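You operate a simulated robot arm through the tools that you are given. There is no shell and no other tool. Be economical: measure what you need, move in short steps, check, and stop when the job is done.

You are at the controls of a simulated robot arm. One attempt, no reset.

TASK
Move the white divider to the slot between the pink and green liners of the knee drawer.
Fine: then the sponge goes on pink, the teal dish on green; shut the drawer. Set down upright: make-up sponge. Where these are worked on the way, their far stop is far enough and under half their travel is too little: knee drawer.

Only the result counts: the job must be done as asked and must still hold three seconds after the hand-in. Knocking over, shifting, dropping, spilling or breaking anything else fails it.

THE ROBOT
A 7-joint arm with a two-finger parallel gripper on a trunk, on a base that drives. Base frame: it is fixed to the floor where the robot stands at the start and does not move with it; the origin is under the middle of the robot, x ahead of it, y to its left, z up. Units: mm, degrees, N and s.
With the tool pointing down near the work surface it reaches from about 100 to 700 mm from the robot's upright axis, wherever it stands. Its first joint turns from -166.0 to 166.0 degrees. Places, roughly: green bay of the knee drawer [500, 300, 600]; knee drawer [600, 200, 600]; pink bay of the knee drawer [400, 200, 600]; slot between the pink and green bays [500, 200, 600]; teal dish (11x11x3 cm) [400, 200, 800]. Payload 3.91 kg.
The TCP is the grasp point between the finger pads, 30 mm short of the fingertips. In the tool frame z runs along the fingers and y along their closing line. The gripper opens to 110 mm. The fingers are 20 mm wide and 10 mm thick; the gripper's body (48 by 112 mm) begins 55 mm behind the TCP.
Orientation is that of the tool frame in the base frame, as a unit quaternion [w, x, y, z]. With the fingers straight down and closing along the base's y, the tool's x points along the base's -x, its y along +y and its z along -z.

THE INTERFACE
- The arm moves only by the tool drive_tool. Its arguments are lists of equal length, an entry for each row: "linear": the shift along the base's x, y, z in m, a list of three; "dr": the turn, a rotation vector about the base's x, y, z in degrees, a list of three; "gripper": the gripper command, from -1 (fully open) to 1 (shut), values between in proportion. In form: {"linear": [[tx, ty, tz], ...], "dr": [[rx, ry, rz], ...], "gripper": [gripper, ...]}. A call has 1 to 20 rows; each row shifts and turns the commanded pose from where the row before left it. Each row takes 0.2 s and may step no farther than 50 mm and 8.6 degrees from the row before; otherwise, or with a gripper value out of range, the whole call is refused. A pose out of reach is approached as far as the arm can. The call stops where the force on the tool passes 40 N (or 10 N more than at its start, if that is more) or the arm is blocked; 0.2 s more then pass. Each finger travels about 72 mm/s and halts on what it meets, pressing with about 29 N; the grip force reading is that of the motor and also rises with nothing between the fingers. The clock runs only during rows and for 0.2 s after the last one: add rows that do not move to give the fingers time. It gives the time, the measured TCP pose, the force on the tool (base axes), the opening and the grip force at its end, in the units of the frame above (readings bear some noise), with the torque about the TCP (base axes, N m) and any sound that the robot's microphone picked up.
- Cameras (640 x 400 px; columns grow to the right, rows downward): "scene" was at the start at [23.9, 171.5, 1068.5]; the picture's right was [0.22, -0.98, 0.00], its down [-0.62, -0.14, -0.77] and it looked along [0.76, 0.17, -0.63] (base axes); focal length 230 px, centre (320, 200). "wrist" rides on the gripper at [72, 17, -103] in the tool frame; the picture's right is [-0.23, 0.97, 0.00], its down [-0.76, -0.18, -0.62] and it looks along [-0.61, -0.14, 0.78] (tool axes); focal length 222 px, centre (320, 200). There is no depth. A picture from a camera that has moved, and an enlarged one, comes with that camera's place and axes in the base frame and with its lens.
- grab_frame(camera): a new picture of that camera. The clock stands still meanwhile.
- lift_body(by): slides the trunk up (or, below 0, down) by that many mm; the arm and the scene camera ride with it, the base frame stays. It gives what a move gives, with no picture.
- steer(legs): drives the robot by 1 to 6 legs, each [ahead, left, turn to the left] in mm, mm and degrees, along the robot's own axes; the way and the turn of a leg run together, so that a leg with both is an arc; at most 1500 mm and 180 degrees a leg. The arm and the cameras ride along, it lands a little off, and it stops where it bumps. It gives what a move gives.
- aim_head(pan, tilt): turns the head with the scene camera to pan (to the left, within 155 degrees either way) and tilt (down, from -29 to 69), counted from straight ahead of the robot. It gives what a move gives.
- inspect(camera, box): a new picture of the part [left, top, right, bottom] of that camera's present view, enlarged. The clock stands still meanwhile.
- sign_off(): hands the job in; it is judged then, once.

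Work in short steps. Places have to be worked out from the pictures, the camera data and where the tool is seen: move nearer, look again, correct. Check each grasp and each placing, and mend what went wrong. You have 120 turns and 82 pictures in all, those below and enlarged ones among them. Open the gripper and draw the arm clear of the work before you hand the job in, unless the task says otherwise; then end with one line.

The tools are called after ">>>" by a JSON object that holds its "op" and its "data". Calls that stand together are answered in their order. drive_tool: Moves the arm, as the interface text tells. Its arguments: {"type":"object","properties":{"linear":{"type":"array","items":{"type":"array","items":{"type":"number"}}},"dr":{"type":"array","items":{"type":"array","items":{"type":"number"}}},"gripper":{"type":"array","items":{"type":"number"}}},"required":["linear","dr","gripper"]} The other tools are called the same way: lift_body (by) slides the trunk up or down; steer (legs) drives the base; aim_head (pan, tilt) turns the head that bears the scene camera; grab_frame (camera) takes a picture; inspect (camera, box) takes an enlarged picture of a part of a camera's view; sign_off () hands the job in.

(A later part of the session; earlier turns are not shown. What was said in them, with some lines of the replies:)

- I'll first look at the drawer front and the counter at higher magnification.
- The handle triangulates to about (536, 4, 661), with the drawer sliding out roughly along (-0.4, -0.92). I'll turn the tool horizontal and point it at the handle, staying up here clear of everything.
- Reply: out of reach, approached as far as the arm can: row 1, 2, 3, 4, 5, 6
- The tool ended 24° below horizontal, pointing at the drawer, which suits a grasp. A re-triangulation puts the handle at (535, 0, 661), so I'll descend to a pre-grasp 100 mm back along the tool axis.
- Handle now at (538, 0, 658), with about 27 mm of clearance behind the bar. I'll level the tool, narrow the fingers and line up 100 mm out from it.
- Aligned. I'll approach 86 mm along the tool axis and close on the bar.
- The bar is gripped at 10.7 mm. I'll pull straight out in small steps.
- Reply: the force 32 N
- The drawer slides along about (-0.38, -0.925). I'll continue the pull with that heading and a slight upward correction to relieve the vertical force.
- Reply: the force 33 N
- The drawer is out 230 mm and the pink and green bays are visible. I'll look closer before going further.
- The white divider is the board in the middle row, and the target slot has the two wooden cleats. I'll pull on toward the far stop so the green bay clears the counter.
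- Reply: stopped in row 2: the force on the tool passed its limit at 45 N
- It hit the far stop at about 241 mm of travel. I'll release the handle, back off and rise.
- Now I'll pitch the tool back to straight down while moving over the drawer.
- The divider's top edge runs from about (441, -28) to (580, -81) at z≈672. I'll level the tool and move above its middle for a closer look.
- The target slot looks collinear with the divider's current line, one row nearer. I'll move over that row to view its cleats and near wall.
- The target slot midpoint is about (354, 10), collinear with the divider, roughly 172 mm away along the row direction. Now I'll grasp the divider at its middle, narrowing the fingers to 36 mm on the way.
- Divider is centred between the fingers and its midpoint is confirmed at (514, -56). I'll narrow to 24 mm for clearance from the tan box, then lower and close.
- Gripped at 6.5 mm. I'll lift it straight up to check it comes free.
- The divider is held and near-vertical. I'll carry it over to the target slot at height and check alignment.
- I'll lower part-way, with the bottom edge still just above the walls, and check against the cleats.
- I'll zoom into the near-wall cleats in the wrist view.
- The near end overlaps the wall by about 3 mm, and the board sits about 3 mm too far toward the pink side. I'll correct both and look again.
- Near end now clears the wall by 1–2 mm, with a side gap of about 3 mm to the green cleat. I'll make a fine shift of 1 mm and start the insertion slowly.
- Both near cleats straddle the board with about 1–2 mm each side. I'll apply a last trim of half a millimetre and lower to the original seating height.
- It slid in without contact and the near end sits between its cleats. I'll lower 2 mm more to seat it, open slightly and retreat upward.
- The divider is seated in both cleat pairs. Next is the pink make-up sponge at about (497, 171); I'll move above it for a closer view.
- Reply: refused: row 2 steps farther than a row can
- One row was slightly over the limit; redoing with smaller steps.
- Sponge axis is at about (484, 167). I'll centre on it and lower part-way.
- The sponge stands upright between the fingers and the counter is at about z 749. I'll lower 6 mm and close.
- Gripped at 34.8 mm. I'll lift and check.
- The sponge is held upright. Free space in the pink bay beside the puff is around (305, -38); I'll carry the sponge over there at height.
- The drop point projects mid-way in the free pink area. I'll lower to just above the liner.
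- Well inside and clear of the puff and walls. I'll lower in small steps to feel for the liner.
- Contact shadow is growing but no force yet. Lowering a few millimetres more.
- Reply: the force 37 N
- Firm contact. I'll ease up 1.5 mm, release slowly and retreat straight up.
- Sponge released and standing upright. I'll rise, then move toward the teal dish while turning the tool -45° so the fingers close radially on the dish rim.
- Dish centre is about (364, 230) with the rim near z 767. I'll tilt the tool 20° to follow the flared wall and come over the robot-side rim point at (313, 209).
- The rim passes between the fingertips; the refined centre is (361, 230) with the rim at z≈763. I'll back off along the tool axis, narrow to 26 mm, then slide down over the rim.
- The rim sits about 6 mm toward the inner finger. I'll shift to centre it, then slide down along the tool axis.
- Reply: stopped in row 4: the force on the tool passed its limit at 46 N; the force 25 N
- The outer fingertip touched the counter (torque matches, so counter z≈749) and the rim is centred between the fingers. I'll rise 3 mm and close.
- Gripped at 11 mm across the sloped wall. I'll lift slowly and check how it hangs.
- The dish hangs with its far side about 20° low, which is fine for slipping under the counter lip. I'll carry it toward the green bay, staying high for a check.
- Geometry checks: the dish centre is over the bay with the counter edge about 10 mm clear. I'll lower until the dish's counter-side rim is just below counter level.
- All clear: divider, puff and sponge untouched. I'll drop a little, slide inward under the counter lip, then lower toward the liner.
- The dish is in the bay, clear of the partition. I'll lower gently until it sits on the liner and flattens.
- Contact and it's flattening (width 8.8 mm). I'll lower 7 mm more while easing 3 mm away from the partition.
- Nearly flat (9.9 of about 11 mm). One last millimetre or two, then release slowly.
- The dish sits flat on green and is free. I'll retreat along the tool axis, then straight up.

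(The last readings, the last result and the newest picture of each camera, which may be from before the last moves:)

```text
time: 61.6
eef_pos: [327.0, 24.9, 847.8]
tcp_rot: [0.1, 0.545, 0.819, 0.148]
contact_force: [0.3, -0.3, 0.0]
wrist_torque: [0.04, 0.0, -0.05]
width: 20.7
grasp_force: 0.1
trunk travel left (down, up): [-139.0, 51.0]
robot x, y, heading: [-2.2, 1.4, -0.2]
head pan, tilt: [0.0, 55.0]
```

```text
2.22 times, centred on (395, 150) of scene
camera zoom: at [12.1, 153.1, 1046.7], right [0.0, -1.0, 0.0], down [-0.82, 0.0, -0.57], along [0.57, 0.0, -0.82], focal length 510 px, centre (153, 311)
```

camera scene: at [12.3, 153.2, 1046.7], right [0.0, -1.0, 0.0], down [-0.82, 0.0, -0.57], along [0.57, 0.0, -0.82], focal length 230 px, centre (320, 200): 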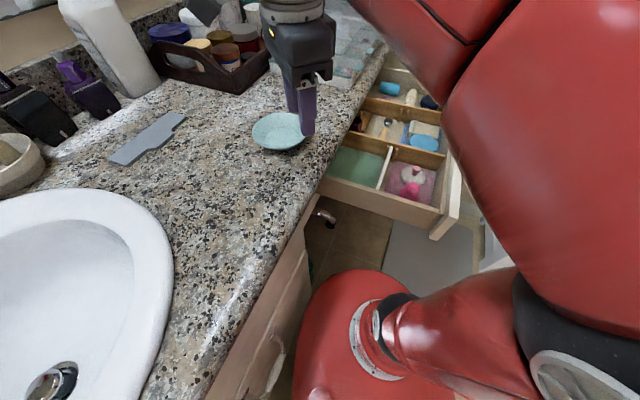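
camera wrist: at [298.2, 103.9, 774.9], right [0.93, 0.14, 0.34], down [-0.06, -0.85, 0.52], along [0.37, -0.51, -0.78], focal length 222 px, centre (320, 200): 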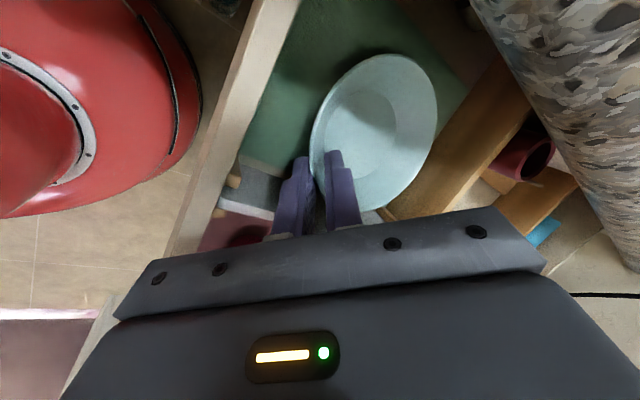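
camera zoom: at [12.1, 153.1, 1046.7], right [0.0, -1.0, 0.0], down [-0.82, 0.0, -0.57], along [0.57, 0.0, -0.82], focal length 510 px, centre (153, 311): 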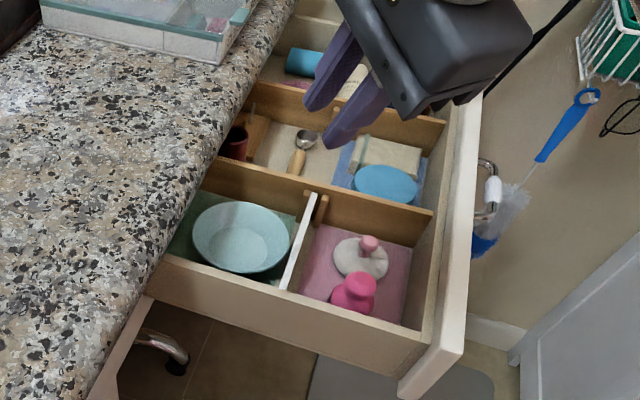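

Everything is in place: divider, sponge upright on pink, dish on green. Next I'll return to the handle, first levelling the tool and retracing the earlier path.

>>> {"op": "drive_tool", "data": {"linear": [[0.012, -0.015, 0.015], [0.013, -0.015, 0], [0.013, -0.015, 0], [0.013, -0.015, 0], [0.013, -0.015, 0], [0.013, -0.015, 0], [0.013, -0.015, 0], [0.013, -0.015, 0], [0.013, -0.016, 0], [0, 0, 0]], "dr": [[-2.57, 6.15, 0], [-2.57, 6.15, 0], [-2.57, 6.15, 0], [0, 0, 7.5], [0, 0, 7.5], [0, 0, 7.5], [0, 0, 7.5], [0, 0, 7.5], [0, 0, 7.5], [0, 0, 0]], "gripper": [0.3, 0, -0.2, -0.2, -0.2, -0.2, -0.2, -0.2, -0.2, -0.2]}}

>>> {"op": "drive_tool", "data": {"linear": [[0, -0.02, 0], [-0.004, -0.02, 0], [-0.004, -0.02, 0], [-0.004, -0.02, 0], [-0.004, -0.02, 0], [-0.004, -0.02, 0], [-0.004, -0.02, -0.005], [-0.004, -0.02, -0.005], [-0.004, -0.02, -0.005], [-0.004, -0.02, -0.005], [0, -0.01, -0.005], [0, 0, 0]], "dr": [[7.57, -3.11, 0], [7.57, -3.11, 0], [7.57, -3.11, 0], [7.57, -3.11, 0], [7.57, -3.11, 0], [7.57, -3.11, 0], [7.57, -3.11, 0], [7.57, -3.11, 0], [7.57, -3.11, 0], [7.57, -3.11, 0], [7.57, -3.11, 0], [0, 0, 0]], "gripper": [-0.2, -0.2, -0.2, -0.2, -0.2, -0.2, -0.2, -0.2, -0.2, -0.2, -0.2, -0.2]}}

```text
time: 63.8
eef_pos: [442.0, -110.4, 862.9]
tcp_rot: [0.002, 0.192, 0.981, 0.006]
contact_force: [-0.8, 0.0, -1.6]
wrist_torque: [0.02, -0.02, -0.02]
width: 66.2
grasp_force: 0.0
trunk travel left (down, up): [-139.0, 51.0]
robot x, y, heading: [-0.8, 3.4, -0.1]
head pan, tilt: [0.0, 55.0]
```

```text
time: 66.4
eef_pos: [405.6, -319.2, 838.2]
tcp_rot: [0.139, 0.136, 0.689, 0.698]
contact_force: [0.5, -0.7, 0.3]
wrist_torque: [0.0, -0.01, -0.01]
width: 66.0
grasp_force: 0.1
trunk travel left (down, up): [-139.0, 51.0]
robot x, y, heading: [-2.2, -1.4, -0.0]
head pan, tilt: [0.0, 55.0]
```

Reached the earlier stand-off. I'll lower to handle height and look.

>>> {"op": "drive_tool", "data": {"linear": [[0, 0, -0.045], [0, 0, -0.045], [0, 0, -0.045], [0, 0, -0.045], [0, 0, 0]], "dr": [[0, 0, 0], [0, 0, 0], [0, 0, 0], [0, 0, 0], [0, 0, 0]], "gripper": [-0.2, -0.2, -0.2, -0.2, -0.2]}}

>>> {"op": "grab_frame", "data": {"camera": "wrist"}}

```text
time: 67.6
eef_pos: [405.1, -318.1, 658.1]
tcp_rot: [0.139, 0.135, 0.69, 0.698]
contact_force: [0.7, 0.4, -0.4]
wrist_torque: [-0.04, -0.02, 0.03]
width: 66.1
grasp_force: 0.1
trunk travel left (down, up): [-139.0, 51.0]
robot x, y, heading: [-3.5, -1.7, -0.1]
head pan, tilt: [0.0, 55.0]
```

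```text
11 pictures are left
camera wrist: at [298.0, -387.6, 673.9], right [0.2, -0.1, 0.97], down [0.47, -0.86, -0.18], along [0.86, 0.49, -0.13], focal length 222 px, centre (320, 200)
```

wrist: 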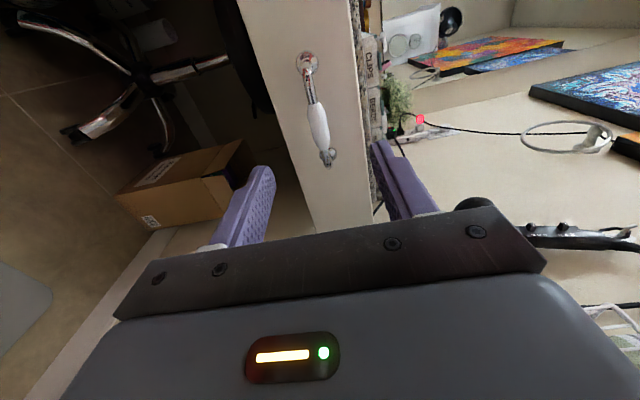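

Handle lines up as before. I'll approach and grip it.

>>> {"op": "drive_tool", "data": {"linear": [[0.012, 0.0265, 0], [0.012, 0.0265, 0], [0.012, 0.0255, 0], [0, 0, 0], [0, 0, 0], [0, 0, 0], [0, 0, 0], [0, 0, 0]], "dr": [[0, 0, 0], [0, 0, 0], [0, 0, 0], [0, 0, 0], [0, 0, 0], [0, 0, 0], [0, 0, 0], [0, 0, 0]], "gripper": [-0.2, -0.2, -0.2, -0.2, 0.4, 1, 1, 1]}}

```text
time: 69.4
eef_pos: [441.4, -241.1, 657.5]
tcp_rot: [0.137, 0.137, 0.69, 0.697]
contact_force: [-1.1, 2.3, -5.6]
wrist_torque: [-0.09, 0.09, -0.22]
width: 10.7
grasp_force: 45.4
trunk travel left (down, up): [-139.0, 51.0]
robot x, y, heading: [-1.8, -0.5, 0.1]
head pan, tilt: [0.0, 55.0]
```

Gripped. I'll push in gently with a soft start, half-way first.

>>> {"op": "drive_tool", "data": {"linear": [[0.0011, 0.0028, 0], [0.0023, 0.0055, 0], [0.0034, 0.0083, 0], [0.0038, 0.0092, 0], [0.0038, 0.0092, 0], [0.0038, 0.0092, 0], [0.0038, 0.0092, 0], [0.0038, 0.0092, 0], [0.0038, 0.0092, 0], [0.0038, 0.0092, 0], [0.0038, 0.0092, 0], [0.0038, 0.0092, 0], [0.0023, 0.0055, 0], [0.0011, 0.0028, 0], [0, 0, 0]], "dr": [[0, 0, 0], [0, 0, 0], [0, 0, 0], [0, 0, 0], [0, 0, 0], [0, 0, 0], [0, 0, 0], [0, 0, 0], [0, 0, 0], [0, 0, 0], [0, 0, 0], [0, 0, 0], [0, 0, 0], [0, 0, 0], [0, 0, 0]], "gripper": [1, 1, 1, 1, 1, 1, 1, 1, 1, 1, 1, 1, 1, 1, 1]}}

>>> {"op": "inspect", "data": {"camera": "scene", "box": [310, 60, 480, 240]}}

```text
time: 72.6
eef_pos: [487.3, -132.9, 656.7]
tcp_rot: [0.137, 0.136, 0.69, 0.697]
contact_force: [-11.4, 4.4, -25.6]
wrist_torque: [-0.39, 0.19, 0.38]
width: 10.6
grasp_force: 45.1
trunk travel left (down, up): [-139.0, 51.0]
robot x, y, heading: [-0.8, -3.7, -0.0]
head pan, tilt: [0.0, 55.0]
```

```text
2.22 times, centred on (395, 150) of scene
camera zoom: at [12.7, 152.9, 1046.6], right [0.0, -1.0, 0.0], down [-0.82, 0.0, -0.57], along [0.57, 0.0, -0.82], focal length 510 px, centre (153, 311)
```

zoom: 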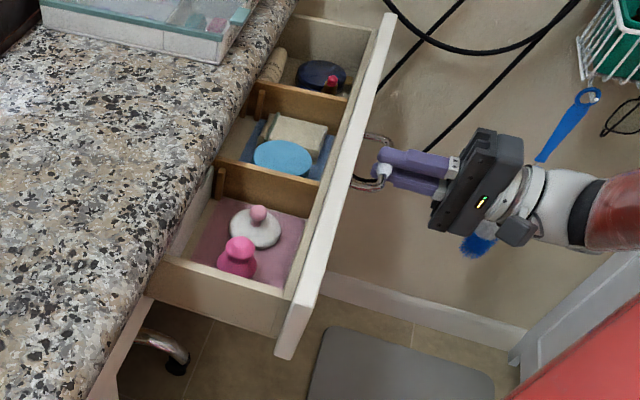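

Half-way with the sponge still upright. I'll continue, trimming the height 2 mm to relieve vertical load and slowing near the end.

>>> {"op": "drive_tool", "data": {"linear": [[0.0011, 0.0028, -0.001], [0.0023, 0.0055, -0.001], [0.0034, 0.0083, 0], [0.0038, 0.0092, 0], [0.0038, 0.0092, 0], [0.0038, 0.0092, 0], [0.0038, 0.0092, 0], [0.0038, 0.0092, 0], [0.0038, 0.0092, 0], [0.0038, 0.0092, 0], [0.0038, 0.0092, 0], [0.0038, 0.0092, 0], [0.0023, 0.0055, 0], [0.0015, 0.0037, 0], [0, 0, 0]], "dr": [[0, 0, 0], [0, 0, 0], [0, 0, 0], [0, 0, 0], [0, 0, 0], [0, 0, 0], [0, 0, 0], [0, 0, 0], [0, 0, 0], [0, 0, 0], [0, 0, 0], [0, 0, 0], [0, 0, 0], [0, 0, 0], [0, 0, 0]], "gripper": [1, 1, 1, 1, 1, 1, 1, 1, 1, 1, 1, 1, 1, 1, 1]}}

```text
time: 75.8
eef_pos: [530.6, -25.2, 657.7]
tcp_rot: [0.139, 0.137, 0.69, 0.698]
contact_force: [6.7, -2.7, 15.9]
wrist_torque: [0.29, 0.0, -0.02]
width: 10.5
grasp_force: 45.1
trunk travel left (down, up): [-139.0, 51.0]
robot x, y, heading: [-4.2, 1.4, 0.1]
head pan, tilt: [0.0, 55.0]
```

About 10 mm to go. I'll creep until it meets its stop.

>>> {"op": "drive_tool", "data": {"linear": [[0.001, 0.0023, 0.001], [0.001, 0.0023, 0], [0.001, 0.0023, 0], [0.001, 0.0023, 0], [0.001, 0.0023, 0], [0.001, 0.0023, 0], [0.001, 0.0023, 0], [0, 0, 0]], "dr": [[0, 0, 0], [0, 0, 0], [0, 0, 0], [0, 0, 0], [0, 0, 0], [0, 0, 0], [0, 0, 0], [0, 0, 0]], "gripper": [1, 1, 1, 1, 1, 1, 1, 1]}}

>>> {"op": "inspect", "data": {"camera": "scene", "box": [300, 40, 460, 230]}}

```text
time: 77.6
eef_pos: [537.2, -8.0, 658.5]
tcp_rot: [0.138, 0.135, 0.69, 0.698]
contact_force: [1.8, -0.6, 5.0]
wrist_torque: [0.13, 0.05, -0.97]
width: 10.5
grasp_force: 45.2
trunk travel left (down, up): [-139.0, 51.0]
robot x, y, heading: [-3.8, 1.0, 0.1]
head pan, tilt: [0.0, 55.0]
```

```text
2.11 times, centred on (380, 135) of scene
camera zoom: at [12.0, 153.0, 1046.7], right [0.0, -1.0, 0.0], down [-0.82, 0.0, -0.57], along [0.57, 0.0, -0.82], focal length 484 px, centre (194, 337)
```

zoom: 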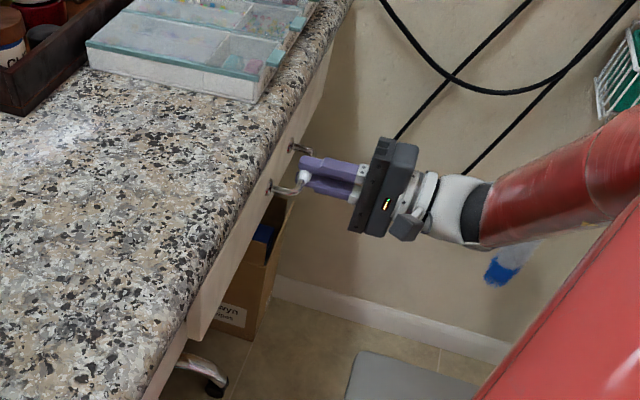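

It appears closed, slightly past the original grasp point, with the torque rising. I'll press a little further to confirm the stop.

>>> {"op": "drive_tool", "data": {"linear": [[0.001, 0.0023, 0], [0.001, 0.0023, 0], [0.001, 0.0023, 0], [0, 0, 0]], "dr": [[0, 0, 0], [0, 0, 0], [0, 0, 0], [0, 0, 0]], "gripper": [1, 1, 1, 1]}}

>>> {"op": "inspect", "data": {"camera": "wrist", "box": [200, 0, 440, 230]}}

```text
time: 78.6
eef_pos: [539.5, -4.0, 657.4]
tcp_rot: [0.138, 0.136, 0.69, 0.697]
contact_force: [-9.3, -12.9, 3.1]
wrist_torque: [0.07, 0.04, 1.31]
width: 10.4
grasp_force: 45.8
trunk travel left (down, up): [-139.0, 51.0]
robot x, y, heading: [-2.1, -3.7, 0.2]
head pan, tilt: [0.0, 55.0]
```

```text
1.74 times, centred on (320, 115) of wrist
camera zoom: at [433.2, -71.3, 673.5], right [0.2, -0.1, 0.97], down [0.47, -0.86, -0.18], along [0.86, 0.49, -0.13], focal length 386 px, centre (320, 348)
```

zoom: 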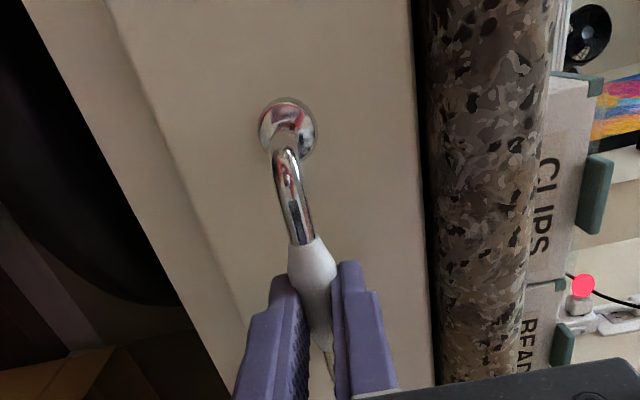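

The fingertips now seem to reach the drawer face. One more small push to confirm it is hard against the stop.

>>> {"op": "drive_tool", "data": {"linear": [[0.001, 0.0023, 0], [0.001, 0.0023, 0], [0.001, 0.0023, 0], [0, 0, 0]], "dr": [[0, 0, 0], [0, 0, 0], [0, 0, 0], [0, 0, 0]], "gripper": [1, 1, 1, 1]}}

```text
time: 79.2
eef_pos: [540.8, -3.1, 657.3]
tcp_rot: [0.141, 0.139, 0.69, 0.697]
contact_force: [-9.7, -6.8, 6.8]
wrist_torque: [0.18, 0.04, 0.29]
width: 10.7
grasp_force: 45.2
trunk travel left (down, up): [-139.0, 51.0]
robot x, y, heading: [-2.1, 2.3, -0.2]
head pan, tilt: [0.0, 55.0]
stopped in row 2: the force on the tool passed its limit at 42 N (the readings are from after the stop); the commanded pose is now the measured one
```

Hard stop at 42 N, so the drawer is shut. I'll release fully, then back away.

>>> {"op": "drive_tool", "data": {"linear": [[0, 0, 0], [0, 0, 0], [0, 0, 0], [-0.0076, -0.0185, 0], [-0.0114, -0.0277, 0], [-0.0114, -0.0277, 0], [-0.0114, -0.0277, 0], [0, 0, 0]], "dr": [[0, 0, 0], [0, 0, 0], [0, 0, 0], [0, 0, 0], [0, 0, 0], [0, 0, 0], [0, 0, 0], [0, 0, 0]], "gripper": [0.3, -0.2, -0.2, -0.2, -0.2, -0.2, -0.2, -0.2]}}

>>> {"op": "grab_frame", "data": {"camera": "wrist"}}

>>> {"op": "inspect", "data": {"camera": "scene", "box": [300, 40, 460, 230]}}

```text
time: 81.0
eef_pos: [499.5, -103.8, 656.9]
tcp_rot: [0.14, 0.138, 0.689, 0.697]
contact_force: [0.8, -0.1, 0.7]
wrist_torque: [0.01, 0.03, 0.0]
width: 66.3
grasp_force: 0.0
trunk travel left (down, up): [-139.0, 51.0]
robot x, y, heading: [-0.6, -1.3, -0.0]
head pan, tilt: [0.0, 55.0]
```

```text
7 pictures are left
camera wrist: at [392.0, -171.7, 673.1], right [0.21, -0.1, 0.97], down [0.46, -0.87, -0.18], along [0.86, 0.49, -0.13], focal length 222 px, centre (320, 200)
```

wrist: 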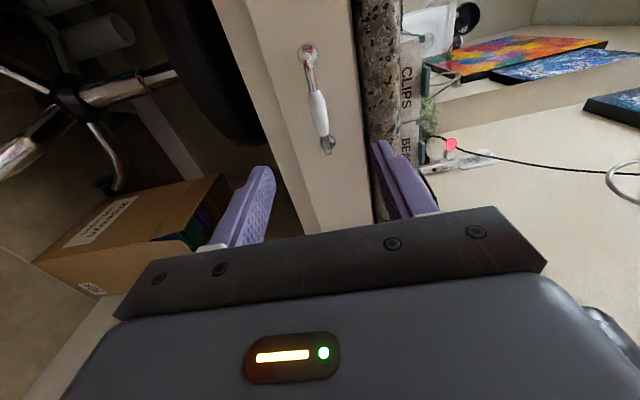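

```text
2.11 times, centred on (380, 135) of scene
camera zoom: at [12.1, 152.6, 1046.7], right [0.0, -1.0, 0.0], down [-0.82, 0.0, -0.57], along [0.57, 0.0, -0.82], focal length 484 px, centre (194, 337)
```

zoom: 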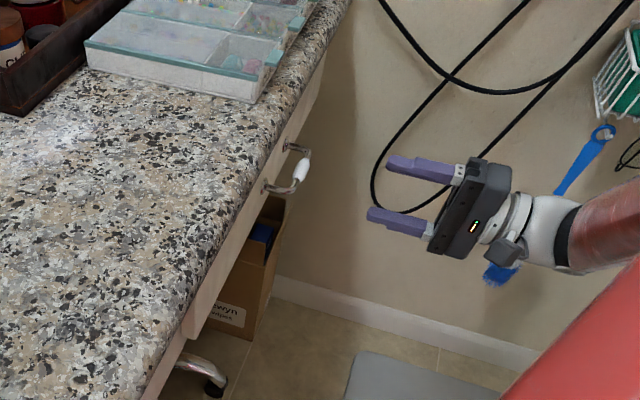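

The handle is at the same picture position, (371, 121), as when the drawer was shut at the start. The gripper is open and clear, so I'm handing the job in.

>>> {"op": "sign_off", "data": {}}

```text
The job is handed in.
```

The white divider is in the slot between the pink and green bays, the sponge stands upright on pink, the teal dish sits on green, and the drawer is shut against its stop.
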